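You operate a simulated robot arm through the tools that you are given. There is no shell and no other tool. Be economical: measure what you need, move in short steps, check, and stop when the job is done.

You run a simulated two-armed robot. Do the job below in one go: nothing can be reset, and whatever is moved stays where it is left.

Task
Take the yellow sponge and leave it on the shelf under the packing table. Then open the cup drawer, put the white cup on the top of the middle freezer lid away in the inside of the cup drawer, then shut the drawer. Then fetch the clear soap bottle and stand it on the bare patch by the tissue carton. Then put the spray bottle on the top of the white table. Then fetch the blue sponge and set it on the middle shelf of the delivery stand. Then push the egg door shut. Then shut the middle grille. Do these in the order given. Set down upright: clear soap bottle, spray bottle. The middle grille goes anticlockwise seen from above, to its stop.
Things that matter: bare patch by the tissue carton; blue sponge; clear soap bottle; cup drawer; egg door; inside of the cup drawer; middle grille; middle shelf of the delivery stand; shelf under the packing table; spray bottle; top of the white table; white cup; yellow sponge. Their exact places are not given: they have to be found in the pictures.

Only the result counts: the job must be done as asked and must still hold three seconds after the hand-in. Knocking over, shifting, dropping, spilling or breaking anything else fails it. A push-on lid holds only when it is set on centred and level and pressed home; a screw cap is set on level and turned clockwise until tight.

Robot
Two 7-joint arms with fingered hands on one trunk, on a base that drives. Base frame: it is fixed to the floor where the robot stands at the start and does not move with it; the origin is under the middle of the robot, x ahead of it, y to its left, z up; the surface under the hand at the start is at about z = 880. Units: mm, rad, N and s.
The left shoulder is at the start at [70, 132, 999], the right one opposite. With the tool pointing down near the work surface each hand reaches from about 100 to 620 mm from the robot's upright axis, wherever it stands, measured 20 degrees to its own side. Places, roughly: bare patch by the tissue carton [-1100, -200, 800]; blue sponge (10x7x4 cm) [-800, 500, 700]; clear soap bottle [500, -1500, 1000]; cup drawer [-3200, -200, 600]; egg door [-2400, 1200, 500]; inside of the cup drawer [-3200, -200, 600]; middle grille [-2600, 1200, 400]; middle shelf of the delivery stand [-2300, -1900, 500]; shelf under the packing table [-3600, -1900, 300]; spray bottle [-1000, -250, 1000]; top of the white table [-5100, -1900, 800]; white cup (6x6x3 cm) [600, -500, 900]; yellow sponge (10x7x4 cm) [600, 0, 900]. Payload 2.3 kg a hand.
Tool frame (each hand has its own): the origin (TCP) lies between the finger pads and is the grasp point; the fingertips stand 25 mm ahead of it; z points along the fingers, y is the line along which they close. Largest opening 88 mm; the body of the gripper starts 29 mm behind the TCP. The gripper is a hand of 3 fingers: y runs from the thumb to the fingers, the wrist lies at [-13, -97, -162] in the tool frame, and closing takes about 1.5 s.
Orientation is that of the tool frame in the base frame, as a unit quaternion [w, x, y, z]. With the fingers straight down and the wrist toward the robot, the tool's x, y and z point along [0, 1, 0], [1, 0, 0] and [0, 0, -1] of the base frame.

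Tools
- The arms move only by the tool drive_tool. It takes "left_rows", "right_rows" or both (then of equal length, played together; a hand with none holds still); each is a list of rows, each an object (a shift or turn left out is 0, a gripper value left out holds the last) with "angular": the turn, a rotation vector about the tool's x, y, z in units of 5 degrees (1.0 is 5 degrees), a list of three; "offset": the shift along the tool's x, y, z in units of 30 mm (1.0 is 30 mm), a list of three. In form: [{"angular": [ax, ay, az], "offset": [x, y, z]}, ...]. A call has 1 to 20 rows; each row shifts and turns the commanded pose from where the row before left it, along the tool's axes as they then stand. "left_claw" and "right_claw" are, for a hand that has rows, the finger opening in mm, from 0 to 88, set as the call begins (left out, the last holds). A call with a number of a shift or a turn outside -1 to 1 is refused whole. Rows are played at 5 a second. More than 50 mm and 0.15 rad between two rows, or a gripper value outside its range, and nothing of the call is played. A pose out of reach is approached as far as the arm can. The call stops where the force on the tool passes 40 N (or 10 N more than at its start, if that is more) or the arm is blocked; 0.2 s more then pass. Each finger travels about 108 mm/s and halts on what it meets, pressing with about 27 N; the grip force reading is that of the motor and also rises with nothing between the fingers. The clock runs only during rows and for 0.2 s after the last one: add rows that do not move to give the fingers time. The reply holds the time, the measured pose of the TCP, the force on the tool along the base axes, the opening and the grip force, in the units named above and with some noise, with the torque about the TCP (base axes, N m) and any sound that the robot's microphone picked up.
- Cameras (640 x 400 px; columns grow to the right, rows downward): "scene" is now at [137.1, -30.4, 1343.6]; the picture's right is [-0.33, -0.94, -0.00], its down [-0.33, 0.12, -0.94] and it looks along [0.88, -0.31, -0.35] (base axes); focal length 269 px, centre (320, 200). "left" rides on the left gripper at [-58, -85, -99] in its tool frame; the picture's right is [-0.67, -0.35, 0.65], its down [0.69, -0.63, 0.37] and it looks along [0.28, 0.69, 0.66] (tool axes); focal length 261 px, centre (320, 200). "right" rides on the right gripper at [58, -85, -99] in its tool frame; the picture's right is [-0.67, 0.35, -0.66], its down [-0.69, -0.63, 0.37] and it looks along [-0.28, 0.70, 0.66] (tool axes); focal length 261 px, centre (320, 200).
- get_image(camera): a new picture of that camera. The clock stands still meanwhile.
- slide_trunk(by): slides the trunk up (or, below 0, down) by that many mm; the arms and the scene camera ride with it, the base frame stays. It gives what a move gives, with no picture.
- steer(legs): drives the robot by 1 to 6 legs, each [ahead, left, turn to the left] in mm, mm and rad, along the robot's own axes; the way and the turn of a leg run together, so that a leg with both is an arc; at most 1500 mm and 3.142 rad a leg. The arms and the cameras ride along, it lands a little off, and it stops where it bumps. It gives what a move gives.
- move_fingers(index, middle, thumb_bend, thumb_turn, hand): sets how far each is bent, from 0 (flat) to 1 (curled in); at 0.3 the hand is open as for a grip, at 0.7 the pads meet at the TCP. One left out holds its place. A second passes; each finger stops where it meets its share of the squeeze, and holds until it gets a number again. A gripper value or a shape takes the hand back. It gives what a move gives, with no picture; readings hold the bend of each and the force on the fingers (four entries, about 0 where the hand has none), thumb and palm. thumb_turn goes from beside the hand (0) to across from the fingers (1), as for a grip.
- set_grasp(shape, hand): the hand has 3 fingers and takes this shape, open, in about a second: jaw (thumb against the fingers, like two jaws); tri (thumb and two fingers); tip (a fingertip pinch); poke (one finger out to press); point (the index stretched); flat (the hand flat); cup (the hand cupped); fist (a fist). The gripper value then closes the fingers along that shape, each until it touches; the sizes above hold for jaw. It gives what a move gives, with no picture.
- head_to(pan, tilt): turns the head with the scene camera to pan (to the left, within 1.501 rad either way) and tilt (down, from -0.506 to 1.204), counted from straight ahead of the robot. It gives what a move gives.
- point_at(camera, pixels): there is no depth. For up to 12 entries [column, row, z] of the newest picture of that camera ("zoom" is the newest enlarged one), the place [x, y] in the base frame at which the ray of that pixel passes the height z, good to about 2 mm. The clock stands still meanwhile.
- zoom(camera, box): a new picture of the part [left, top, right, bottom] of that camera's present view, enlarged. The clock stands still meanwhile.
- sign_off(): hands the job in; it is judged then, once.

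Keep the steps short. Do not move on a guess: measure, check each grasp and each placing, and mend mistakes. In all there are 138 turns and 164 pictures (those below and enlarged ones count). Leave the grippers open and the arms clear of the work at the hand-in unless told otherwise, and finish with a single line.

The tools are called after "Call:" by a JSON object that holds its "api" and its "payload". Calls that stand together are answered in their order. drive_tool: Moves the arms, as the interface text tells. Its arguments: {"type":"object","properties":{"left_rows":{"type":"array"},"left_claw":{"type":"number"},"right_rows":{"type":"array"},"right_claw":{"type":"number"}},"required":[]} The other tools are called the same way: slide_trunk (by) slides the trunk up or down; set_grasp (shape, hand) gives the hand a shape; move_fingers (index, middle, thumb_bend, thumb_turn, hand) moves the fingers one by one; steer (legs) drives the base; head_to (pan, tilt) turns the head that bears the scene camera; get_image (camera) takes a picture; point_at (camera, pixels) gives the place at which the rays of pixels pass given heights; zoom (camera, box) takes an enlarged picture of a part of a camera's view; sign_off () hands the job in.

At the start:

```text
time: 0.0
left_eef_pos: [456.4, 27.3, 1097.7]
left_ee_rot: [0.0, 0.707, 0.707, 0.001]
left_force: [0.0, -0.5, 0.2]
left_wrist_torque: [-0.01, 0.0, 0.01]
left_grip_width: 87.5
left_gripper_force: 0.0
left_shape: jaw
left_bend: [0.3, 0.3, 0.3, 0.98]
left_finger forces: [0.0, 0.1, 0.0, 0.0, 0.0, 0.0]
right_eef_pos: [354.3, -305.9, 1179.2]
right_ee_rot: [0.0, 0.708, 0.707, 0.001]
right_force: [0.0, 0.9, -0.6]
right_wrist_torque: [0.01, 0.03, -0.02]
right_grip_width: 87.5
right_gripper_force: 0.0
right_shape: jaw
right_bend: [0.3, 0.3, 0.3, 0.98]
right_finger forces: [0.0, 0.0, 0.0, 0.1, 0.0, 0.0]
trunk travel left (down, up): [-558.0, 282.0]
robot x, y, heading: [0.8, 0.5, 0.001]
head pan, tilt: [-0.339, 0.358]
```

scene: 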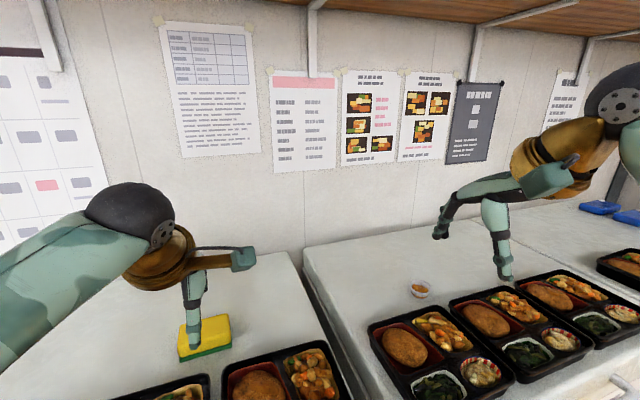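
right: 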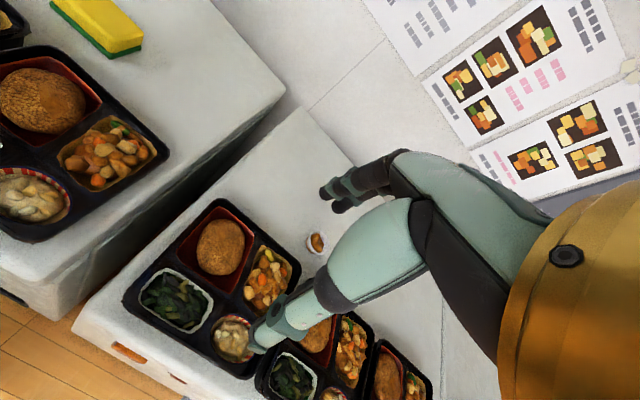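
left: 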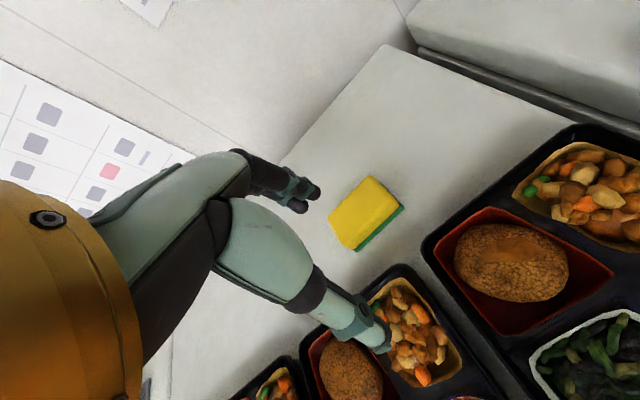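

I see the yellow sponge at about (205,336) in the scene and (365,212) in the left picture. I measure it.

Call:
{"api": "point_at", "payload": {"camera": "left", "pixels": [[370, 176, 910], [400, 207, 910], [354, 247, 910], [329, 212, 910], [404, 210, 880], [356, 251, 880]]}}

Call:
{"api": "point_at", "payload": {"camera": "scene", "pixels": [[180, 327, 920], [228, 314, 920], [232, 340, 920], [180, 352, 920], [180, 362, 880], [232, 348, 880]]}}

Call:
{"api": "zoom", "payload": {"camera": "scene", "box": [140, 260, 300, 360]}}

```text
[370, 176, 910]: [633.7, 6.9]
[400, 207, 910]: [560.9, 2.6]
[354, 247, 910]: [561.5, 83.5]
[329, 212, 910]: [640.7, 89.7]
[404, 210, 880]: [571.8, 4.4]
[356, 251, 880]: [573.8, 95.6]
```

```text
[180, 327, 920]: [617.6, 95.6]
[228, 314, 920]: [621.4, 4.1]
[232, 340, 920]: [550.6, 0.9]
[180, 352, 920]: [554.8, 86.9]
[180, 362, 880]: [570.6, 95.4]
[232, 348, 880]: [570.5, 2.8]
```

```text
4.00 times, centred on (220, 310) of scene
```

zoom: 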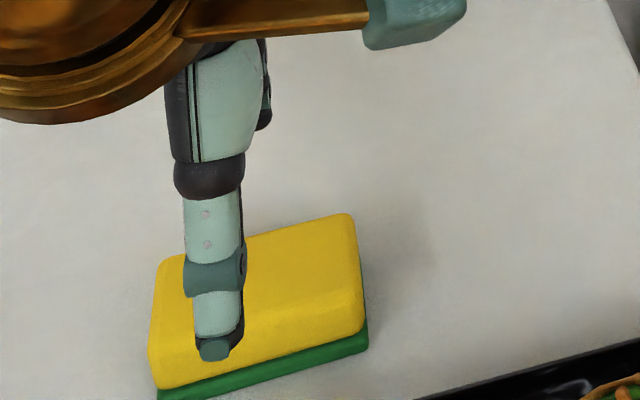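

The sponge base spans about x 571–640, y 3–97 on z=880, with its short side along x, so it fits the jaw. I move the left hand above it, then check.

Call:
{"api": "drive_tool", "payload": {"left_rows": [{"offset": [0.15, 1, 0]}, {"offset": [0.15, 1, 0]}, {"offset": [0.15, 1, 0]}, {"offset": [0.15, 1, 0]}, {"offset": [0.15, 1, 0]}, {"offset": [0, 0, 1]}, {"offset": [0, 0, 1]}, {"offset": [0, 0, 1]}, {"offset": [0, 0, 1]}, {}], "left_claw": 88}}

Call:
{"api": "get_image", "payload": {"camera": "left"}}

Call:
{"api": "get_image", "payload": {"camera": "scene"}}

```text
time: 2.2
left_eef_pos: [527.7, 57.8, 946.5]
left_ee_rot: [0.001, 0.707, 0.708, 0.0]
left_force: [0.1, -0.4, -0.1]
left_wrist_torque: [0.02, -0.02, -0.02]
left_grip_width: 87.4
left_gripper_force: 0.1
left_shape: jaw
left_bend: [0.3, 0.3, 0.3, 0.98]
left_finger forces: [0.0, 0.1, 0.0, 0.1, 0.0, 0.1]
left hand out of reach, approached as far as the arm can: row 2, 3, 4, 5
right_eef_pos: [355.2, -304.9, 1179.8]
right_ee_rot: [-0.001, 0.708, 0.706, 0.0]
right_force: [0.0, 0.5, 0.1]
right_wrist_torque: [-0.02, 0.02, 0.0]
right_grip_width: 87.6
right_gripper_force: 0.1
right_shape: jaw
right_bend: [0.3, 0.3, 0.3, 0.98]
right_finger forces: [0.0, 0.0, 0.0, 0.0, 0.0, 0.0]
trunk travel left (down, up): [-558.0, 282.0]
robot x, y, heading: [-2.2, 1.0, 0.002]
head pan, tilt: [-0.339, 0.358]
```

```text
159 pictures are left
```

left: 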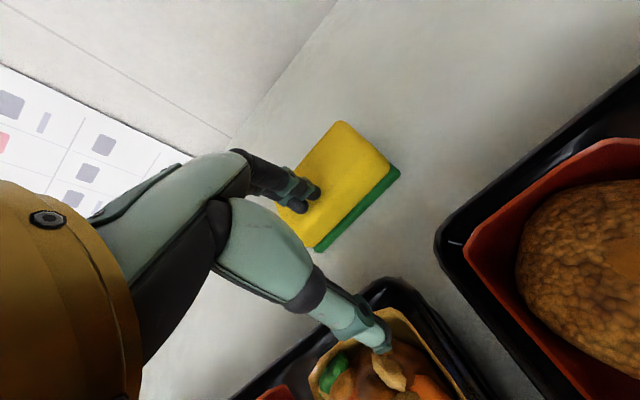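

```text
158 pictures are left
```

scene: 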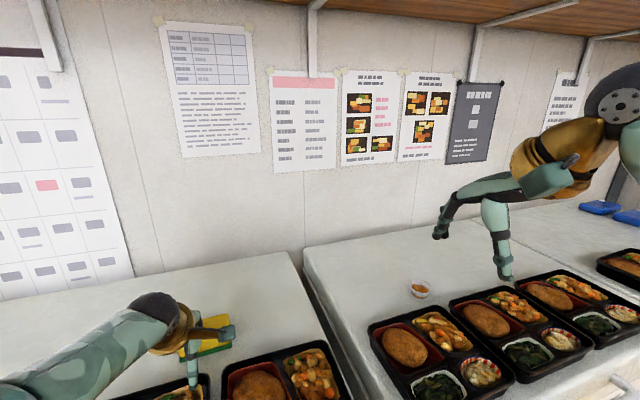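

The arm falls about 78 mm short and the thumb hangs near a food tray. I raise the hand a little and look down to see how much room there is in front of the base.

Call:
{"api": "drive_tool", "payload": {"left_rows": [{"offset": [0, 0, -1]}, {"offset": [0, 0, -1]}]}}

Call:
{"api": "head_to", "payload": {"pan": 0.0, "tilt": 1.1}}

Call:
{"api": "get_image", "payload": {"camera": "scene"}}

```text
time: 2.8
left_eef_pos: [528.6, 59.5, 1006.2]
left_ee_rot: [0.001, 0.707, 0.708, 0.001]
left_force: [0.1, 0.1, -0.3]
left_wrist_torque: [-0.03, 0.02, 0.03]
left_grip_width: 87.6
left_gripper_force: 0.0
left_shape: jaw
left_bend: [0.3, 0.3, 0.3, 0.98]
left_finger forces: [0.0, 0.0, 0.0, 0.0, 0.1, 0.0]
right_eef_pos: [353.1, -305.7, 1179.8]
right_ee_rot: [0.001, 0.708, 0.707, 0.001]
right_force: [-0.3, 0.1, 0.3]
right_wrist_torque: [-0.02, 0.03, 0.03]
right_grip_width: 87.8
right_gripper_force: 0.0
right_shape: jaw
right_bend: [0.3, 0.3, 0.3, 0.98]
right_finger forces: [0.0, 0.1, 0.1, 0.0, 0.1, 0.0]
trunk travel left (down, up): [-558.0, 282.0]
robot x, y, heading: [2.7, -0.9, 0.0]
head pan, tilt: [-0.339, 0.358]
```

```text
time: 3.9
left_eef_pos: [527.3, 59.8, 1006.0]
left_ee_rot: [0.001, 0.707, 0.707, 0.001]
left_force: [0.4, -0.6, 1.0]
left_wrist_torque: [0.0, 0.01, -0.01]
left_grip_width: 87.7
left_gripper_force: 0.0
left_shape: jaw
left_bend: [0.3, 0.3, 0.3, 0.98]
left_finger forces: [0.0, 0.0, 0.0, 0.0, 0.0, 0.1]
right_eef_pos: [355.2, -305.1, 1179.4]
right_ee_rot: [0.0, 0.708, 0.706, 0.0]
right_force: [-0.2, -0.1, 0.5]
right_wrist_torque: [0.02, 0.0, -0.04]
right_grip_width: 87.3
right_gripper_force: 0.0
right_shape: jaw
right_bend: [0.3, 0.3, 0.3, 0.98]
right_finger forces: [0.1, 0.0, 0.1, 0.0, 0.1, 0.0]
trunk travel left (down, up): [-558.0, 282.0]
robot x, y, heading: [-4.0, 0.2, 0.0]
head pan, tilt: [0.0, 1.1]
```

```text
157 pictures are left
```

scene: 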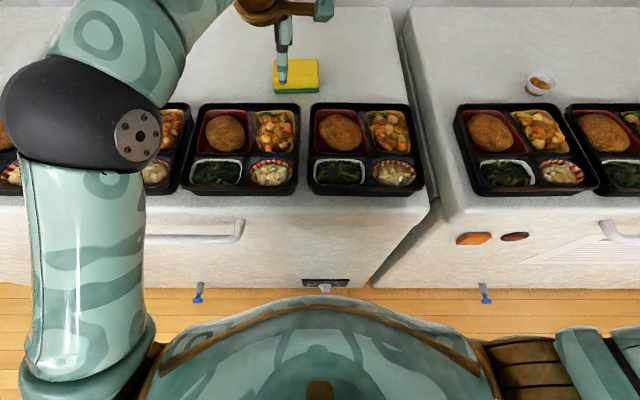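

Call:
{"api": "point_at", "payload": {"camera": "scene", "pixels": [[300, 212, 870], [300, 287, 0], [240, 232, 780], [195, 230, 800], [296, 93, 880], [319, 93, 880], [275, 93, 880], [541, 82, 900], [541, 92, 880]]}}

Call:
{"api": "zoom", "payload": {"camera": "scene", "box": [480, 50, 600, 125]}}

```text
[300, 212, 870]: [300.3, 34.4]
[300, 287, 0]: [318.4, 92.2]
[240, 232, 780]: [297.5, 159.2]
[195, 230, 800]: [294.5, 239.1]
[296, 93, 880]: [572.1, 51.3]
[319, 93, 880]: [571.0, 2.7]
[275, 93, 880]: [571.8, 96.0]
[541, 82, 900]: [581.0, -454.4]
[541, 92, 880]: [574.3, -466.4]
```

```text
5.33 times, centred on (540, 88) of scene
```

zoom: 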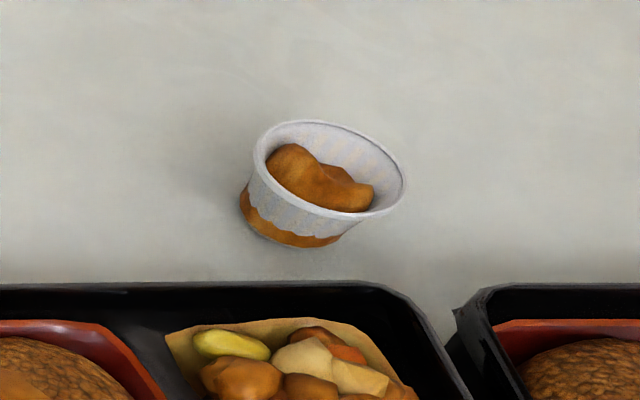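

The freezer front is at about x = 300 and there is some room. I drive ahead 70 mm.

Call:
{"api": "steer", "payload": {"legs": [[75, 0, 0]]}}

Call:
{"api": "get_image", "payload": {"camera": "scene"}}

```text
time: 4.9
left_eef_pos: [601.5, 57.6, 1006.2]
left_ee_rot: [0.0, 0.707, 0.707, 0.0]
left_force: [0.5, 0.4, -0.5]
left_wrist_torque: [-0.06, 0.02, -0.03]
left_grip_width: 87.8
left_gripper_force: 0.0
left_shape: jaw
left_bend: [0.3, 0.3, 0.3, 0.98]
left_finger forces: [0.1, 0.0, 0.1, 0.0, 0.1, 0.0]
right_eef_pos: [426.3, -306.9, 1179.8]
right_ee_rot: [0.0, 0.708, 0.707, 0.0]
right_force: [-0.1, -0.2, -0.6]
right_wrist_torque: [-0.03, 0.02, 0.04]
right_grip_width: 87.6
right_gripper_force: 0.0
right_shape: jaw
right_bend: [0.3, 0.3, 0.3, 0.98]
right_finger forces: [0.0, 0.0, 0.0, 0.0, 0.0, 0.0]
trunk travel left (down, up): [-558.0, 282.0]
robot x, y, heading: [70.1, -2.0, 0.001]
head pan, tilt: [0.0, 1.1]
```

```text
155 pictures are left
```

scene: 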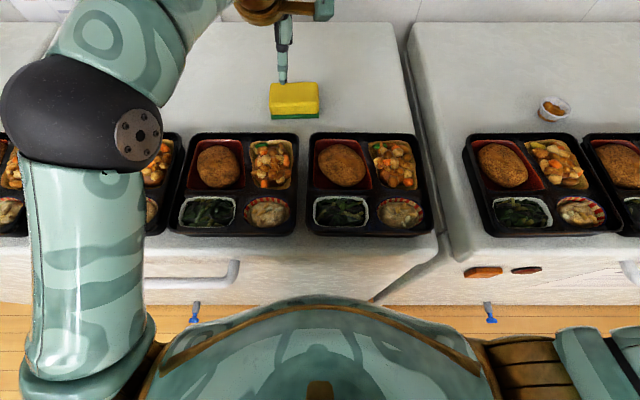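

The hand is at (601,58). I shift to (607,50) and go down in steps.

Call:
{"api": "drive_tool", "payload": {"left_rows": [{"offset": [-0.25, 0.18, 0]}, {"offset": [0, 0, 1]}, {"offset": [0, 0, 1]}, {"offset": [0, 0, 0.5]}, {}]}}

Call:
{"api": "zoom", "payload": {"camera": "scene", "box": [220, 50, 380, 150]}}

Call:
{"api": "get_image", "payload": {"camera": "left"}}

```text
time: 6.1
left_eef_pos: [604.7, 48.6, 930.1]
left_ee_rot: [0.001, 0.707, 0.707, 0.0]
left_force: [0.1, 0.0, -0.1]
left_wrist_torque: [0.02, 0.01, 0.0]
left_grip_width: 87.8
left_gripper_force: 0.0
left_shape: jaw
left_bend: [0.3, 0.3, 0.3, 0.98]
left_finger forces: [0.0, 0.0, 0.0, 0.0, 0.0, 0.0]
right_eef_pos: [425.7, -305.7, 1179.5]
right_ee_rot: [-0.001, 0.708, 0.706, 0.0]
right_force: [0.0, 0.2, -0.3]
right_wrist_torque: [-0.02, 0.02, -0.03]
right_grip_width: 87.4
right_gripper_force: 0.0
right_shape: jaw
right_bend: [0.3, 0.3, 0.3, 0.98]
right_finger forces: [0.1, 0.0, 0.1, 0.1, 0.0, 0.0]
trunk travel left (down, up): [-558.0, 282.0]
robot x, y, heading: [71.7, -0.6, -0.005]
head pan, tilt: [0.0, 1.1]
```

```text
4.00 times, centred on (300, 100) of scene
```

zoom: 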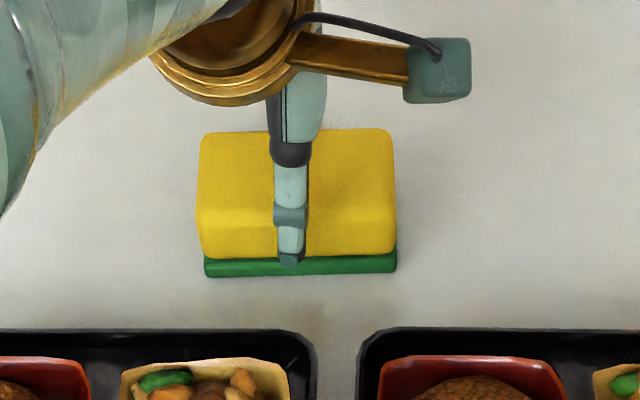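

```text
153 pictures are left
```

left: 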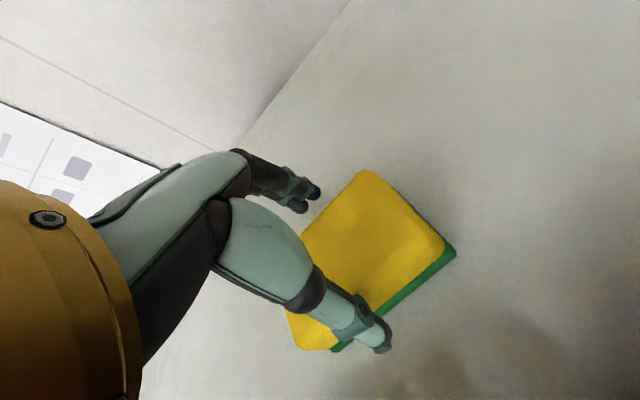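

The thumb clears the near face and the fingers reach past the far one. I go down 21 mm more and close.

Call:
{"api": "drive_tool", "payload": {"left_rows": [{"offset": [0, 0.05, 0.35]}, {"offset": [0, 0, 0.35]}, {}]}}

Call:
{"api": "drive_tool", "payload": {"left_rows": [{}, {}, {}, {}, {}, {}, {}], "left_claw": 50}}

Call:
{"api": "zoom", "payload": {"camera": "scene", "box": [220, 50, 380, 150]}}

```text
time: 6.9
left_eef_pos: [603.8, 49.7, 910.6]
left_ee_rot: [0.001, 0.707, 0.707, 0.001]
left_force: [-1.9, 0.6, 2.6]
left_wrist_torque: [0.0, 0.08, -0.03]
left_grip_width: 88.1
left_gripper_force: 0.0
left_shape: jaw
left_bend: [0.3, 0.3, 0.29, 0.97]
left_finger forces: [0.1, 0.0, 0.0, 0.1, 2.4, 0.0]
right_eef_pos: [424.1, -306.5, 1179.5]
right_ee_rot: [0.0, 0.708, 0.707, 0.0]
right_force: [0.0, -0.8, -0.1]
right_wrist_torque: [-0.01, 0.0, -0.04]
right_grip_width: 87.7
right_gripper_force: 0.1
right_shape: jaw
right_bend: [0.3, 0.3, 0.3, 0.98]
right_finger forces: [0.0, 0.0, 0.0, 0.1, 0.0, 0.0]
trunk travel left (down, up): [-558.0, 282.0]
robot x, y, heading: [70.2, -0.1, -0.001]
head pan, tilt: [0.0, 1.1]
```

```text
time: 8.5
left_eef_pos: [607.5, 50.6, 909.6]
left_ee_rot: [0.001, 0.707, 0.707, 0.001]
left_force: [0.0, 0.4, 0.2]
left_wrist_torque: [0.0, 0.01, 0.01]
left_grip_width: 55.7
left_gripper_force: 27.3
left_shape: jaw
left_bend: [0.28, 0.39, 0.63, 1.0]
left_finger forces: [16.0, 8.7, 0.1, 0.1, 24.8, 0.1]
right_eef_pos: [425.8, -305.6, 1180.1]
right_ee_rot: [0.001, 0.708, 0.707, 0.0]
right_force: [0.5, -0.2, -0.2]
right_wrist_torque: [0.01, 0.02, 0.03]
right_grip_width: 87.6
right_gripper_force: 0.0
right_shape: jaw
right_bend: [0.3, 0.3, 0.3, 0.98]
right_finger forces: [0.0, 0.0, 0.1, 0.1, 0.0, 0.0]
trunk travel left (down, up): [-558.0, 282.0]
robot x, y, heading: [72.0, -1.3, -0.003]
head pan, tilt: [0.0, 1.1]
```

```text
4.00 times, centred on (300, 100) of scene
```

zoom: 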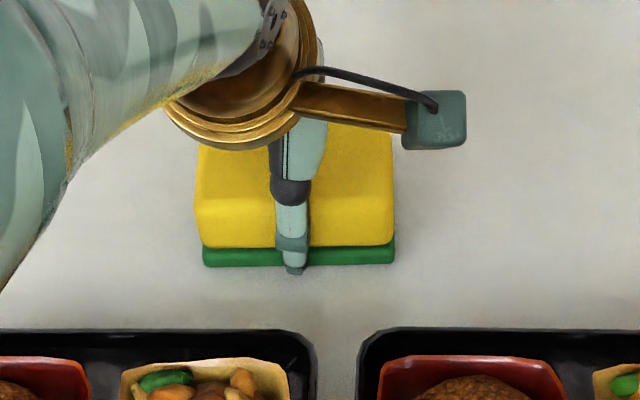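

Gripped at 56 mm with 27 N. I lift and bring it back toward the body.

Call:
{"api": "drive_tool", "payload": {"left_rows": [{"offset": [0, 0, -1]}, {"offset": [0, 0, -1]}, {"offset": [0, 0, -1]}, {"offset": [0, 0, -1]}, {"offset": [0, 0, -1]}, {"offset": [0, -1, -0.5]}, {"offset": [0, -1, 0]}, {"offset": [0, -1, 0]}, {"offset": [0, -1, 0]}, {"offset": [0, -1, 0]}, {"offset": [0, -1, 0]}]}}

Call:
{"api": "get_image", "payload": {"camera": "scene"}}

Call:
{"api": "get_image", "payload": {"camera": "left"}}

```text
time: 10.9
left_eef_pos: [419.9, 55.2, 1073.3]
left_ee_rot: [0.002, 0.707, 0.708, 0.001]
left_force: [-0.8, -0.5, -0.3]
left_wrist_torque: [-0.03, 0.0, -0.05]
left_grip_width: 55.7
left_gripper_force: 27.2
left_shape: jaw
left_bend: [0.28, 0.39, 0.63, 1.0]
left_finger forces: [16.1, 8.7, 0.0, 0.0, 24.7, 0.0]
left hand out of reach, approached as far as the arm can: row 5
right_eef_pos: [424.4, -305.0, 1179.5]
right_ee_rot: [0.001, 0.708, 0.706, 0.001]
right_force: [-0.4, 0.0, -0.3]
right_wrist_torque: [-0.01, 0.02, -0.02]
right_grip_width: 87.6
right_gripper_force: 0.1
right_shape: jaw
right_bend: [0.3, 0.3, 0.3, 0.98]
right_finger forces: [0.0, 0.0, 0.0, 0.1, 0.0, 0.0]
trunk travel left (down, up): [-558.0, 282.0]
robot x, y, heading: [74.4, -1.4, -0.003]
head pan, tilt: [0.0, 1.1]
```

```text
151 pictures are left
```

scene: 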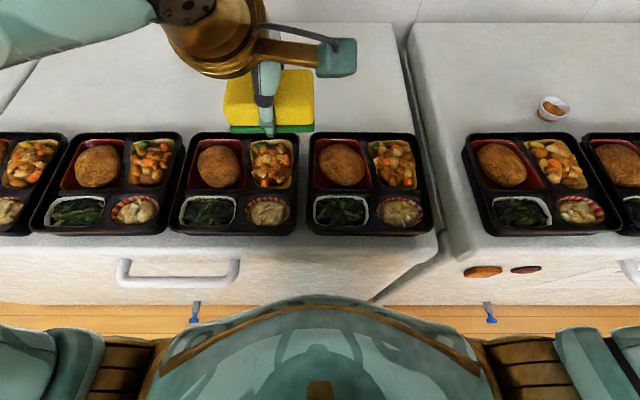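

```text
150 pictures are left
```

left: 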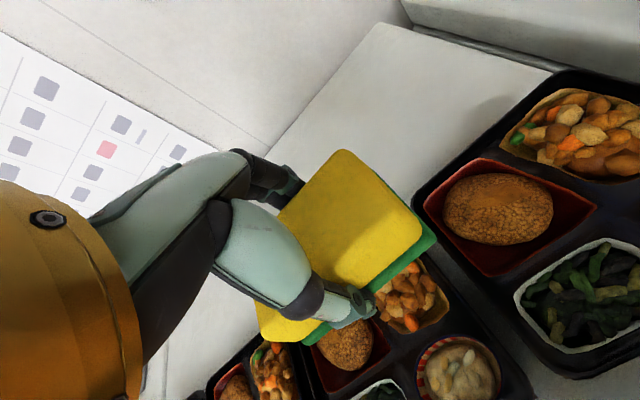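

Sponge held securely. I back off 400 mm and turn around to look at the room.

Call:
{"api": "steer", "payload": {"legs": [[-450, 0, 0], [0, 0, 3.1]]}}

Call:
{"api": "head_to", "payload": {"pan": 0.0, "tilt": 0.25}}

Call:
{"api": "get_image", "payload": {"camera": "scene"}}

Call:
{"api": "head_to", "payload": {"pan": 1.1, "tilt": 0.25}}

Call:
{"api": "get_image", "payload": {"camera": "scene"}}

Call:
{"api": "head_to", "payload": {"pan": -1.0, "tilt": 0.25}}

Call:
{"api": "get_image", "payload": {"camera": "scene"}}

```text
time: 20.9
left_eef_pos: [-740.8, -25.8, 1072.5]
left_ee_rot: [0.0, -0.681, 0.732, 0.0]
left_force: [0.1, -0.6, -1.1]
left_wrist_torque: [-0.01, -0.01, -0.02]
left_grip_width: 55.1
left_gripper_force: 27.0
left_shape: jaw
left_bend: [0.29, 0.39, 0.63, 1.0]
left_finger forces: [15.9, 8.5, 0.0, 0.0, 24.5, 0.0]
right_eef_pos: [-718.6, 332.9, 1178.8]
right_ee_rot: [0.0, -0.68, 0.734, 0.0]
right_force: [0.3, 0.7, 0.3]
right_wrist_torque: [0.0, -0.01, -0.04]
right_grip_width: 87.6
right_gripper_force: 0.1
right_shape: jaw
right_bend: [0.3, 0.3, 0.3, 0.98]
right_finger forces: [0.0, 0.0, 0.1, 0.1, 0.1, 0.0]
trunk travel left (down, up): [-558.0, 282.0]
robot x, y, heading: [-387.1, 2.8, 3.068]
head pan, tilt: [0.0, 1.1]
```

```text
time: 22.1
left_eef_pos: [-741.4, -27.4, 1073.5]
left_ee_rot: [-0.001, -0.68, 0.733, 0.0]
left_force: [-0.5, 0.2, -0.6]
left_wrist_torque: [-0.01, -0.02, 0.0]
left_grip_width: 55.3
left_gripper_force: 27.2
left_shape: jaw
left_bend: [0.29, 0.39, 0.63, 1.0]
left_finger forces: [15.9, 8.5, 0.1, 0.0, 24.4, 0.0]
right_eef_pos: [-718.5, 333.7, 1178.9]
right_ee_rot: [0.001, -0.68, 0.733, 0.0]
right_force: [-1.2, -0.5, -0.4]
right_wrist_torque: [-0.01, 0.03, 0.0]
right_grip_width: 87.5
right_gripper_force: 0.0
right_shape: jaw
right_bend: [0.3, 0.3, 0.3, 0.98]
right_finger forces: [0.0, 0.0, 0.0, 0.1, 0.0, 0.1]
trunk travel left (down, up): [-558.0, 282.0]
robot x, y, heading: [-387.0, 1.9, 3.067]
head pan, tilt: [0.0, 0.25]
```

```text
149 pictures are left
```

scene: 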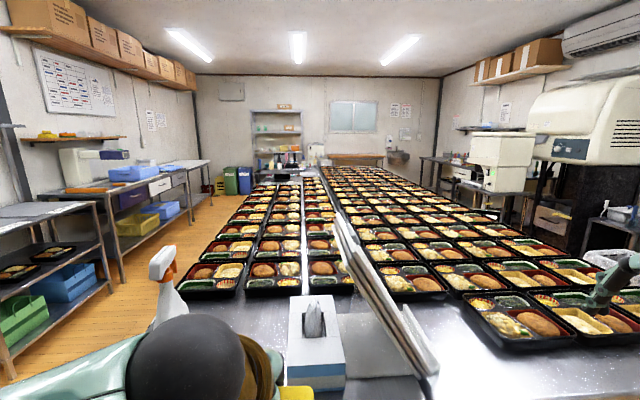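

```text
time: 23.4
left_eef_pos: [-741.2, -26.7, 1072.7]
left_ee_rot: [0.0, -0.681, 0.733, 0.001]
left_force: [1.0, -0.3, 0.3]
left_wrist_torque: [0.0, -0.01, 0.01]
left_grip_width: 55.2
left_gripper_force: 27.3
left_shape: jaw
left_bend: [0.29, 0.39, 0.63, 1.0]
left_finger forces: [16.0, 8.5, 0.1, 0.0, 24.4, 0.1]
right_eef_pos: [-719.4, 332.6, 1178.1]
right_ee_rot: [0.0, -0.68, 0.733, 0.0]
right_force: [-0.7, -0.8, -0.2]
right_wrist_torque: [-0.02, -0.01, 0.0]
right_grip_width: 87.6
right_gripper_force: 0.0
right_shape: jaw
right_bend: [0.3, 0.3, 0.3, 0.98]
right_finger forces: [0.0, 0.0, 0.0, 0.0, 0.0, 0.1]
trunk travel left (down, up): [-558.0, 282.0]
robot x, y, heading: [-387.4, -0.7, 3.066]
head pan, tilt: [1.1, 0.25]
```

```text
148 pictures are left
```

scene: 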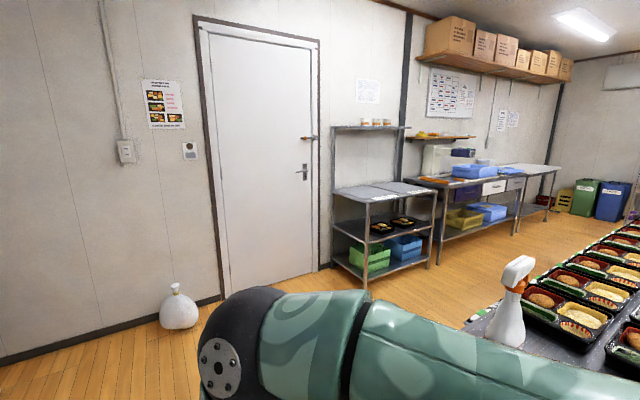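

```text
time: 25.4
left_eef_pos: [-741.3, -25.9, 1073.6]
left_ee_rot: [-0.001, -0.68, 0.733, 0.0]
left_force: [0.0, -0.5, -0.2]
left_wrist_torque: [-0.02, 0.01, -0.02]
left_grip_width: 54.9
left_gripper_force: 26.8
left_shape: jaw
left_bend: [0.29, 0.39, 0.63, 1.0]
left_finger forces: [15.9, 8.5, 0.0, 0.0, 24.4, 0.1]
right_eef_pos: [-719.7, 332.8, 1179.5]
right_ee_rot: [0.0, -0.68, 0.733, 0.0]
right_force: [-1.1, -0.5, 0.0]
right_wrist_torque: [-0.01, 0.02, 0.01]
right_grip_width: 87.7
right_gripper_force: 0.0
right_shape: jaw
right_bend: [0.3, 0.3, 0.3, 0.98]
right_finger forces: [0.0, 0.0, 0.0, 0.1, 0.0, 0.1]
trunk travel left (down, up): [-558.0, 282.0]
robot x, y, heading: [-386.9, 0.5, 3.069]
head pan, tilt: [-1.0, 0.25]
```

```text
147 pictures are left
```

scene: 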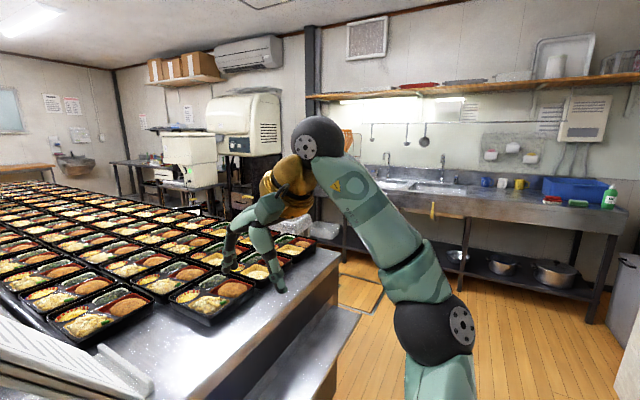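

The central table is in front, with the delivery stand, packing table and white table along the wall to the left (y≈-1900). I straighten up, slide left to the aisle at y≈-1150, and look down the aisle.

Call:
{"api": "steer", "payload": {"legs": [[0, 0, 0.073], [0, 1150, 0]]}}

Call:
{"api": "head_to", "payload": {"pan": 0.3, "tilt": 0.4}}

Call:
{"api": "get_image", "payload": {"camera": "scene"}}

```text
time: 31.7
left_eef_pos: [-754.2, -1185.3, 1073.3]
left_ee_rot: [-0.001, -0.699, 0.715, 0.0]
left_force: [-0.1, -0.1, -0.6]
left_wrist_torque: [0.0, 0.01, -0.02]
left_grip_width: 55.2
left_gripper_force: 26.5
left_shape: jaw
left_bend: [0.29, 0.39, 0.63, 1.0]
left_finger forces: [15.9, 8.6, 0.0, 0.0, 24.4, 0.1]
right_eef_pos: [-748.3, -825.5, 1179.7]
right_ee_rot: [-0.001, -0.698, 0.716, 0.0]
right_force: [-0.7, -0.7, 0.3]
right_wrist_torque: [-0.04, -0.01, -0.01]
right_grip_width: 87.6
right_gripper_force: 0.0
right_shape: jaw
right_bend: [0.3, 0.3, 0.3, 0.98]
right_finger forces: [0.1, 0.0, 0.0, 0.0, 0.1, 0.0]
trunk travel left (down, up): [-558.0, 282.0]
robot x, y, heading: [-404.8, -1140.9, 3.119]
head pan, tilt: [-1.0, 0.25]
```

```text
time: 33.1
left_eef_pos: [-754.2, -1185.6, 1073.4]
left_ee_rot: [-0.001, -0.699, 0.715, 0.001]
left_force: [-1.2, -0.6, -0.3]
left_wrist_torque: [0.0, 0.01, 0.01]
left_grip_width: 55.2
left_gripper_force: 27.2
left_shape: jaw
left_bend: [0.29, 0.39, 0.63, 1.0]
left_finger forces: [16.0, 8.5, 0.0, 0.1, 24.4, 0.0]
right_eef_pos: [-749.6, -826.4, 1179.0]
right_ee_rot: [0.001, -0.698, 0.716, -0.001]
right_force: [0.7, 0.3, -0.1]
right_wrist_torque: [0.0, -0.03, -0.04]
right_grip_width: 87.5
right_gripper_force: 0.1
right_shape: jaw
right_bend: [0.3, 0.3, 0.3, 0.98]
right_finger forces: [0.0, 0.1, 0.1, 0.1, 0.0, 0.0]
trunk travel left (down, up): [-558.0, 282.0]
robot x, y, heading: [-403.4, -1139.8, 3.122]
head pan, tilt: [0.3, 0.4]
```

```text
146 pictures are left
```

scene: 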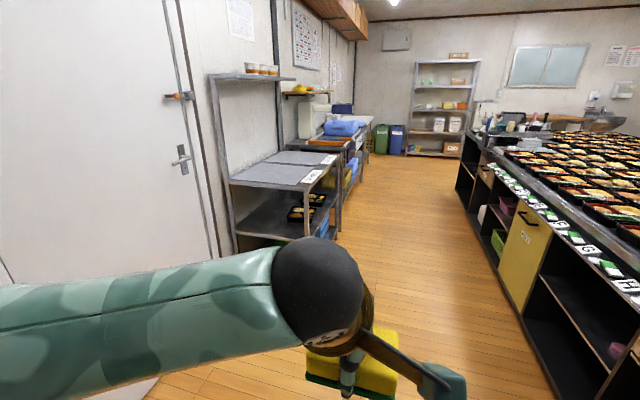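

Call:
{"api": "point_at", "payload": {"camera": "scene", "pixels": [[604, 390, 0], [505, 285, 0], [458, 192, 0], [336, 238, 0], [320, 185, 800], [365, 180, 0], [640, 340, 700], [500, 180, 850]]}}

Call:
{"api": "zoom", "payload": {"camera": "scene", "box": [430, 100, 640, 240]}}

Call:
{"api": "zoom", "payload": {"camera": "scene", "box": [210, 70, 400, 240]}}

```text
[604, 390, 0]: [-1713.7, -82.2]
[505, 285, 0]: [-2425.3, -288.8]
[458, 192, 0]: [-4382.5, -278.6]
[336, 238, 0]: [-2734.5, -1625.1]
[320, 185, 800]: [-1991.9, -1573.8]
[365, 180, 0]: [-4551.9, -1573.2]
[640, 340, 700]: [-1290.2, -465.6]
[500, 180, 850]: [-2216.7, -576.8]
```

```text
2.86 times, centred on (535, 170) of scene
```

zoom: 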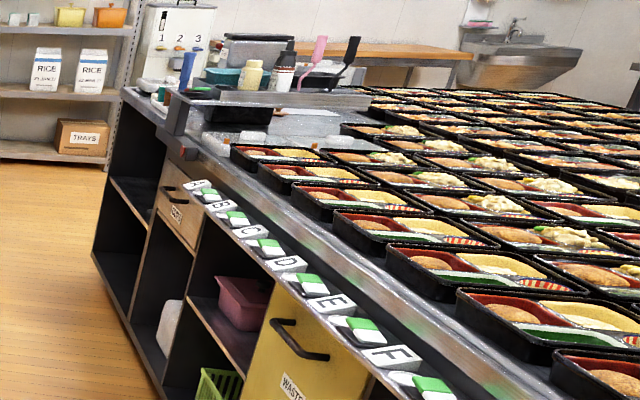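

```text
2.35 times, centred on (305, 155) of scene
```

zoom: 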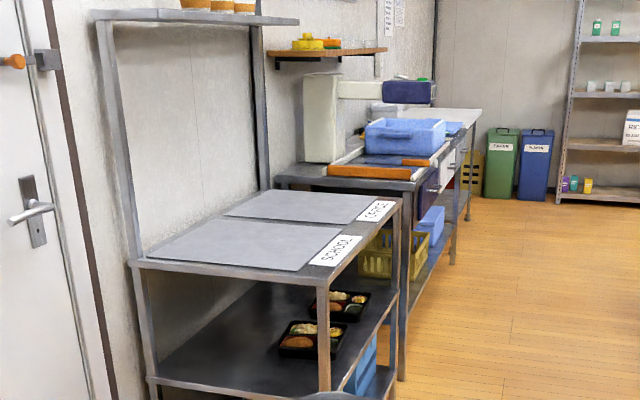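

The aisle is about y -1570 to -450. I drive along y≈-1010 to x≈-3500, then turn to face the packing table (-y).

Call:
{"api": "steer", "payload": {"legs": [[0, -140, 0.02], [1500, 0, 0], [1500, 0, 0], [100, 0, 0], [0, 0, 1.57]]}}

Call:
{"api": "head_to", "payload": {"pan": 0.0, "tilt": 0.5}}

Call:
{"api": "get_image", "payload": {"camera": "scene"}}

```text
time: 53.2
left_eef_pos: [-3472.4, -1374.5, 1073.1]
left_ee_rot: [0.001, 1.0, 0.01, 0.0]
left_force: [0.4, -0.4, 0.9]
left_wrist_torque: [-0.01, -0.02, 0.0]
left_grip_width: 55.3
left_gripper_force: 27.4
left_shape: jaw
left_bend: [0.29, 0.4, 0.63, 1.0]
left_finger forces: [15.7, 8.4, 0.0, 0.0, 24.2, 0.1]
right_eef_pos: [-3832.0, -1385.3, 1179.9]
right_ee_rot: [0.0, 1.0, 0.01, 0.0]
right_force: [0.1, -1.0, -0.2]
right_wrist_torque: [0.01, 0.01, 0.03]
right_grip_width: 87.7
right_gripper_force: 0.1
right_shape: jaw
right_bend: [0.3, 0.3, 0.3, 0.98]
right_finger forces: [0.1, 0.0, 0.0, 0.0, 0.0, 0.0]
trunk travel left (down, up): [-558.0, 282.0]
robot x, y, heading: [-3536.1, -1025.4, -1.552]
head pan, tilt: [0.3, 0.4]
```

```text
time: 54.0
left_eef_pos: [-3473.5, -1375.2, 1073.3]
left_ee_rot: [0.001, 1.0, 0.01, 0.0]
left_force: [-0.6, -0.7, -0.4]
left_wrist_torque: [-0.01, -0.01, 0.0]
left_grip_width: 54.9
left_gripper_force: 26.7
left_shape: jaw
left_bend: [0.29, 0.4, 0.63, 1.0]
left_finger forces: [15.8, 8.4, 0.0, 0.0, 24.2, 0.1]
right_eef_pos: [-3831.3, -1385.4, 1179.9]
right_ee_rot: [0.0, 1.0, 0.01, 0.0]
right_force: [0.2, 0.1, 0.2]
right_wrist_torque: [0.01, 0.0, -0.02]
right_grip_width: 87.8
right_gripper_force: 0.0
right_shape: jaw
right_bend: [0.3, 0.3, 0.3, 0.98]
right_finger forces: [0.0, 0.0, 0.0, 0.0, 0.1, 0.0]
trunk travel left (down, up): [-558.0, 282.0]
robot x, y, heading: [-3534.6, -1023.7, -1.549]
head pan, tilt: [0.0, 0.499]
```

```text
143 pictures are left
```

scene: 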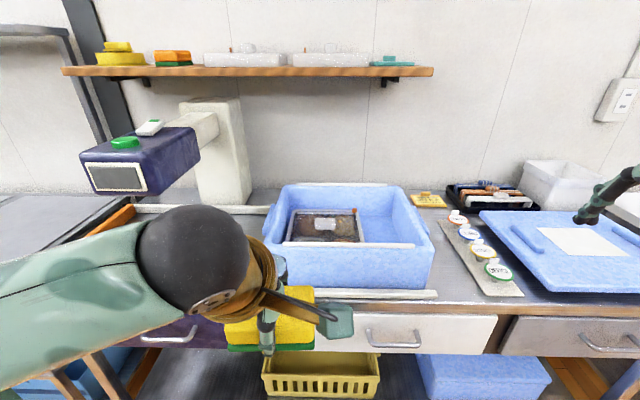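

Shelf below holds a yellow basket (320,375) and blue crates. I measure the table front, and then will lower the trunk to see beneath.

Call:
{"api": "point_at", "payload": {"camera": "scene", "pixels": [[400, 318, 850], [400, 318, 800], [400, 340, 750], [480, 350, 700], [150, 390, 300], [560, 390, 300], [400, 376, 300], [235, 390, 300]]}}

Call:
{"api": "steer", "payload": {"legs": [[-150, 0, -0.02]]}}

Call:
{"api": "slide_trunk", "payload": {"by": -450}}

Call:
{"api": "get_image", "payload": {"camera": "scene"}}

```text
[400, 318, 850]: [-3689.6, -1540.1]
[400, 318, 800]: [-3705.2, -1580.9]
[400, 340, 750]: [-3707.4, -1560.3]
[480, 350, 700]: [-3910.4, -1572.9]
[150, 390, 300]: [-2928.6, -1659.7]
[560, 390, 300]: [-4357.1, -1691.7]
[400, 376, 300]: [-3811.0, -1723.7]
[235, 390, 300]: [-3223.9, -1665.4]
```

```text
time: 55.4
left_eef_pos: [-3480.7, -1230.0, 1074.3]
left_ee_rot: [0.0, 1.0, 0.001, 0.001]
left_force: [-0.3, 0.2, -0.2]
left_wrist_torque: [-0.04, 0.02, 0.0]
left_grip_width: 54.8
left_gripper_force: 27.4
left_shape: jaw
left_bend: [0.29, 0.4, 0.63, 1.0]
left_finger forces: [15.8, 8.4, 0.1, 0.0, 24.4, 0.0]
right_eef_pos: [-3840.2, -1235.0, 1179.1]
right_ee_rot: [0.0, 1.0, 0.002, 0.0]
right_force: [-0.3, -0.4, 0.7]
right_wrist_torque: [-0.01, 0.02, -0.02]
right_grip_width: 87.7
right_gripper_force: 0.1
right_shape: jaw
right_bend: [0.3, 0.3, 0.3, 0.98]
right_finger forces: [0.1, 0.1, 0.0, 0.0, 0.0, 0.0]
trunk travel left (down, up): [-558.0, 282.0]
robot x, y, heading: [-3536.5, -880.4, -1.57]
head pan, tilt: [0.0, 0.499]
```

```text
refused: -450 is not a number from -400 to 400
```

```text
142 pictures are left
```

scene: 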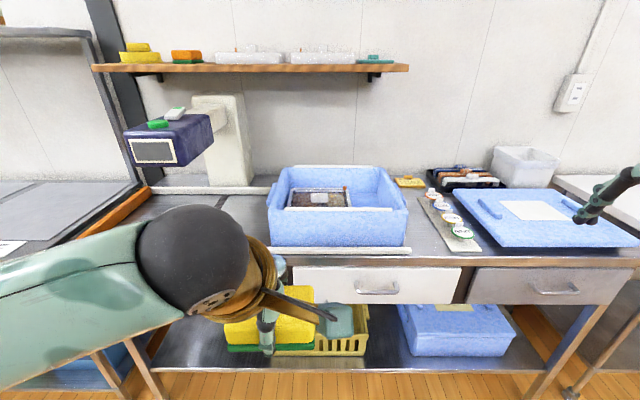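

Call:
{"api": "slide_trunk", "payload": {"by": -400}}

Call:
{"api": "get_image", "payload": {"camera": "scene"}}

```text
time: 59.2
left_eef_pos: [-3480.2, -1228.5, 674.0]
left_ee_rot: [0.001, 1.0, 0.002, 0.0]
left_force: [-0.1, 0.3, -0.5]
left_wrist_torque: [0.01, 0.03, 0.0]
left_grip_width: 55.0
left_gripper_force: 26.9
left_shape: jaw
left_bend: [0.29, 0.4, 0.63, 1.0]
left_finger forces: [15.8, 8.4, 0.0, 0.0, 24.3, 0.0]
right_eef_pos: [-3839.8, -1234.0, 778.4]
right_ee_rot: [0.001, 1.0, 0.001, 0.0]
right_force: [-0.8, -1.0, -0.7]
right_wrist_torque: [-0.01, 0.01, 0.01]
right_grip_width: 87.5
right_gripper_force: 0.0
right_shape: jaw
right_bend: [0.3, 0.3, 0.3, 0.98]
right_finger forces: [0.0, 0.0, 0.0, 0.1, 0.0, 0.0]
trunk travel left (down, up): [-158.0, 682.0]
robot x, y, heading: [-3534.6, -880.0, -1.57]
head pan, tilt: [0.0, 0.499]
```

```text
141 pictures are left
```

scene: 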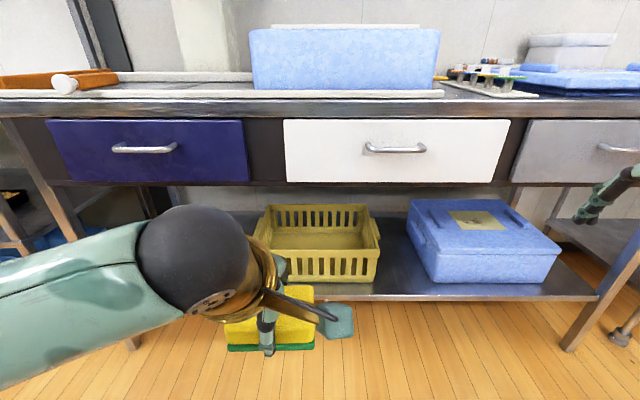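

Call:
{"api": "point_at", "payload": {"camera": "scene", "pixels": [[264, 278, 262], [376, 282, 262], [430, 282, 262], [548, 280, 262], [400, 297, 262], [400, 297, 250], [590, 296, 262], [400, 187, 560], [180, 215, 262], [248, 212, 262], [570, 345, 0]]}}

Call:
{"api": "get_image", "payload": {"camera": "left"}}

Call:
{"api": "get_image", "payload": {"camera": "right"}}

```text
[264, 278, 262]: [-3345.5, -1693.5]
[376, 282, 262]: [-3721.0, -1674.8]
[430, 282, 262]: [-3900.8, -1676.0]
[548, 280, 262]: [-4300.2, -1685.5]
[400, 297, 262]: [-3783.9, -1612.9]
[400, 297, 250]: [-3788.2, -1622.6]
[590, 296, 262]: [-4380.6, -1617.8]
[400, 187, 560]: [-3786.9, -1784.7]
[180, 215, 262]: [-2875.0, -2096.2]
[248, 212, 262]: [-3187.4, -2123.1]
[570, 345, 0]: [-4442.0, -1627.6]
```

```text
140 pictures are left
```

left: 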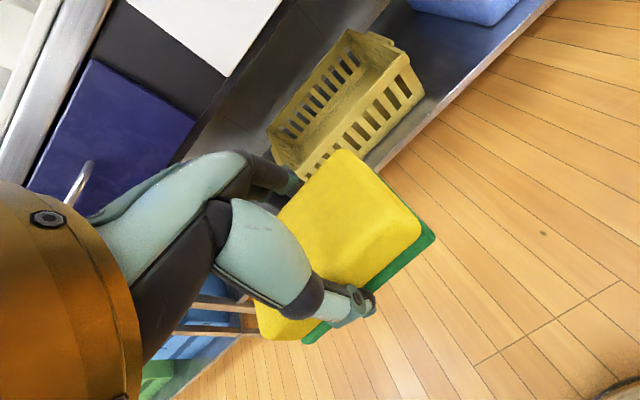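

```text
139 pictures are left
```

right: 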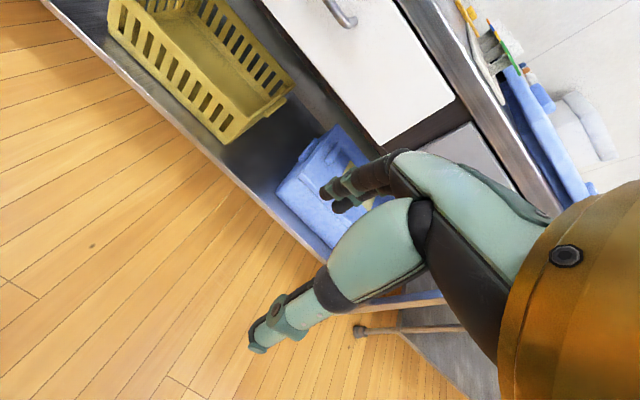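

Bare shelf lies left of the basket: basket's left end x≈-3345, table leg ≈-2734, shelf front y≈-1615, z≈260. I drive to face it, tuck the right hand in, drop the trunk and lower the left hand while still outside.

Call:
{"api": "steer", "payload": {"legs": [[120, 335, 0]]}}

Call:
{"api": "slide_trunk", "payload": {"by": -155}}

Call:
{"api": "drive_tool", "payload": {"right_rows": [{"offset": [0, -1, 0]}, {"offset": [0, -1, 0]}, {"offset": [0, -1, 0]}, {"offset": [0, -1, 0]}, {"offset": [0, -1, 0]}, {"offset": [0, -0.5, 0]}, {}, {}], "left_rows": [{"offset": [0.5, 0, 0.9]}, {"offset": [0.5, 0, 0.9]}, {"offset": [0.5, 0, 0.9]}, {"offset": [0.5, 0, 0.9]}, {"offset": [0.5, 0, 0.9]}, {"offset": [0.5, 0, 0.9]}, {}, {}]}}

Call:
{"api": "get_image", "payload": {"camera": "scene"}}

Call:
{"api": "get_image", "payload": {"camera": "left"}}

```text
time: 61.5
left_eef_pos: [-3151.5, -1349.2, 674.1]
left_ee_rot: [0.001, 1.0, -0.001, 0.0]
left_force: [-0.3, 0.0, 0.2]
left_wrist_torque: [-0.05, 0.01, 0.01]
left_grip_width: 54.8
left_gripper_force: 27.1
left_shape: jaw
left_bend: [0.29, 0.4, 0.63, 1.0]
left_finger forces: [15.8, 8.4, 0.1, 0.0, 24.3, 0.1]
right_eef_pos: [-3511.4, -1351.8, 779.7]
right_ee_rot: [0.001, 1.0, -0.003, 0.0]
right_force: [-0.4, 0.6, 0.1]
right_wrist_torque: [0.01, 0.0, 0.02]
right_grip_width: 87.6
right_gripper_force: 0.1
right_shape: jaw
right_bend: [0.3, 0.3, 0.3, 0.98]
right_finger forces: [0.1, 0.1, 0.0, 0.1, 0.0, 0.0]
trunk travel left (down, up): [-158.0, 682.0]
robot x, y, heading: [-3202.0, -1001.6, -1.577]
head pan, tilt: [0.0, 0.499]
```

```text
time: 63.3
left_eef_pos: [-3151.5, -1349.9, 518.6]
left_ee_rot: [0.001, 1.0, 0.0, 0.001]
left_force: [-0.1, -0.5, -0.6]
left_wrist_torque: [-0.02, 0.0, -0.04]
left_grip_width: 55.1
left_gripper_force: 26.4
left_shape: jaw
left_bend: [0.29, 0.4, 0.63, 1.0]
left_finger forces: [15.8, 8.5, 0.0, 0.0, 24.3, 0.0]
right_eef_pos: [-3511.8, -1351.8, 624.2]
right_ee_rot: [0.0, 1.0, -0.002, 0.0]
right_force: [-0.8, -0.2, -0.4]
right_wrist_torque: [0.04, 0.02, -0.03]
right_grip_width: 87.6
right_gripper_force: 0.1
right_shape: jaw
right_bend: [0.3, 0.3, 0.3, 0.98]
right_finger forces: [0.0, 0.1, 0.0, 0.1, 0.0, 0.0]
trunk travel left (down, up): [-3.0, 837.0]
robot x, y, heading: [-3201.0, -997.4, -1.574]
head pan, tilt: [0.0, 0.499]
```

```text
time: 65.1
left_eef_pos: [-3060.6, -1350.0, 354.6]
left_ee_rot: [0.0, 1.0, -0.001, 0.0]
left_force: [0.0, 0.4, -0.3]
left_wrist_torque: [-0.01, 0.01, -0.01]
left_grip_width: 54.9
left_gripper_force: 26.8
left_shape: jaw
left_bend: [0.29, 0.4, 0.63, 1.0]
left_finger forces: [15.9, 8.4, 0.0, 0.0, 24.2, 0.1]
right_eef_pos: [-3484.9, -1269.9, 591.0]
right_ee_rot: [0.001, 1.0, -0.002, 0.002]
right_force: [0.0, -0.1, 0.5]
right_wrist_torque: [0.02, 0.03, -0.02]
right_grip_width: 87.7
right_gripper_force: 0.1
right_shape: jaw
right_bend: [0.3, 0.3, 0.3, 0.98]
right_finger forces: [0.0, 0.1, 0.1, 0.0, 0.0, 0.0]
right hand out of reach, approached as far as the arm can: row 3, 4, 5, 6
trunk travel left (down, up): [-3.0, 837.0]
robot x, y, heading: [-3207.2, -1002.4, -1.576]
head pan, tilt: [0.0, 0.499]
```

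```text
138 pictures are left
```

scene: 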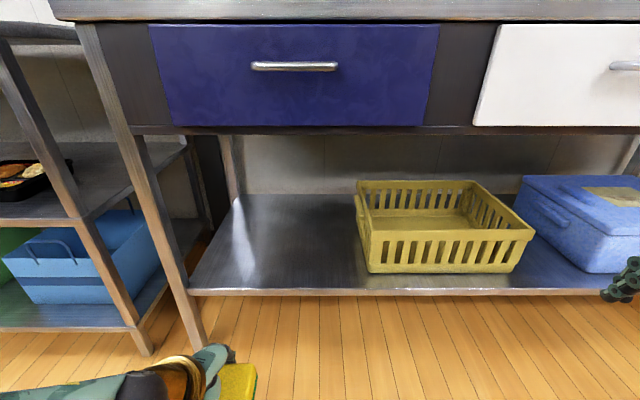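

```text
137 pictures are left
```

left: 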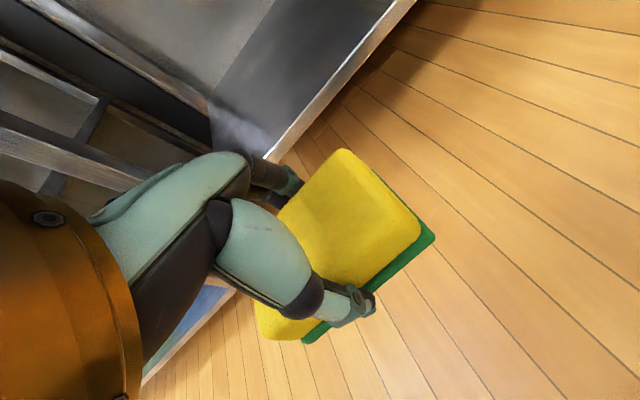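

Call:
{"api": "point_at", "payload": {"camera": "scene", "pixels": [[190, 292, 262], [368, 271, 262], [230, 200, 262], [360, 292, 262], [300, 133, 560], [300, 133, 540], [300, 23, 800], [295, 66, 680]]}}

Call:
{"api": "drive_tool", "payload": {"right_rows": [{"offset": [-1, 0, -1]}, {"offset": [-1, 0, -1]}, {"offset": [-1, 0, -1]}, {"offset": [-1, -1, -1]}, {"offset": [0, -1, 0]}, {"offset": [0, -1, 0]}, {}]}}

```text
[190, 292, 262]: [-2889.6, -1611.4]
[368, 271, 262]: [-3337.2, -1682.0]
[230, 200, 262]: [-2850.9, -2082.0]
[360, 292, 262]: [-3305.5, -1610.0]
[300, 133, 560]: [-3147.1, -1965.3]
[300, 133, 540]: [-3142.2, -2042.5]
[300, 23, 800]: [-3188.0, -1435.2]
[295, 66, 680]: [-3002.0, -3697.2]
```

```text
refused: row 4 steps farther than a row can; nothing moved
```

Call:
{"api": "drive_tool", "payload": {"right_rows": [{"offset": [-1, 0, -0.5]}, {"offset": [-1, 0, -0.5]}, {"offset": [-1, 0, -0.5]}, {"offset": [-1, 0, -0.5]}, {"offset": [0, -1, 0]}, {"offset": [0, -1, 0]}, {"offset": [0, -1, 0]}, {}]}}

Call:
{"api": "steer", "payload": {"legs": [[150, -45, 0.005]]}}

Call:
{"api": "get_image", "payload": {"camera": "scene"}}

```text
time: 66.9
left_eef_pos: [-3062.2, -1349.1, 354.9]
left_ee_rot: [0.0, 1.0, -0.001, -0.001]
left_force: [-0.8, 0.2, 0.0]
left_wrist_torque: [0.01, 0.02, 0.02]
left_grip_width: 54.7
left_gripper_force: 26.8
left_shape: jaw
left_bend: [0.29, 0.4, 0.63, 1.0]
left_finger forces: [15.8, 8.4, 0.0, 0.0, 24.2, 0.1]
right_eef_pos: [-3541.9, -1290.1, 603.5]
right_ee_rot: [0.001, 1.0, -0.002, 0.0]
right_force: [0.1, -0.1, 0.6]
right_wrist_torque: [0.0, -0.01, 0.01]
right_grip_width: 87.9
right_gripper_force: 0.0
right_shape: jaw
right_bend: [0.3, 0.3, 0.3, 0.98]
right_finger forces: [0.0, 0.0, 0.0, 0.1, 0.0, 0.0]
right hand out of reach, approached as far as the arm can: row 1, 2, 3, 4, 5, 6, 7
trunk travel left (down, up): [-3.0, 837.0]
robot x, y, heading: [-3202.0, -998.3, -1.573]
head pan, tilt: [0.0, 0.499]
```

```text
time: 68.3
left_eef_pos: [-3105.3, -1499.8, 354.2]
left_ee_rot: [0.001, 1.0, 0.0, 0.0]
left_force: [-0.1, -0.1, -1.5]
left_wrist_torque: [0.01, 0.01, 0.0]
left_grip_width: 54.7
left_gripper_force: 26.6
left_shape: jaw
left_bend: [0.29, 0.4, 0.63, 1.0]
left_finger forces: [15.9, 8.3, 0.1, 0.0, 24.2, 0.0]
right_eef_pos: [-3585.8, -1441.8, 604.7]
right_ee_rot: [0.001, 1.0, 0.0, 0.0]
right_force: [-0.1, -0.1, -0.6]
right_wrist_torque: [-0.02, -0.01, 0.01]
right_grip_width: 87.9
right_gripper_force: 0.1
right_shape: jaw
right_bend: [0.3, 0.3, 0.3, 0.98]
right_finger forces: [0.0, 0.0, 0.0, 0.0, 0.0, 0.1]
trunk travel left (down, up): [-3.0, 837.0]
robot x, y, heading: [-3251.1, -1148.0, -1.566]
head pan, tilt: [0.0, 0.499]
```

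```text
136 pictures are left
```

scene: 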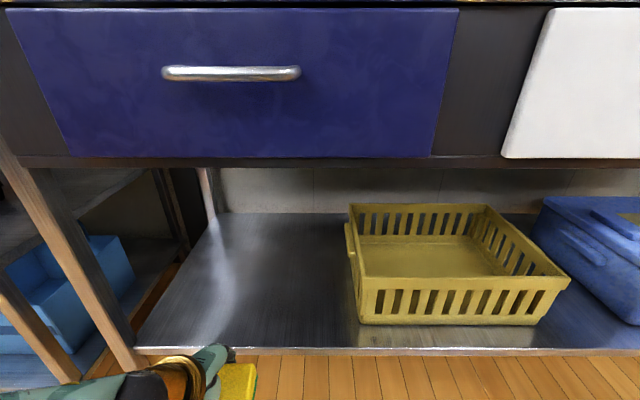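

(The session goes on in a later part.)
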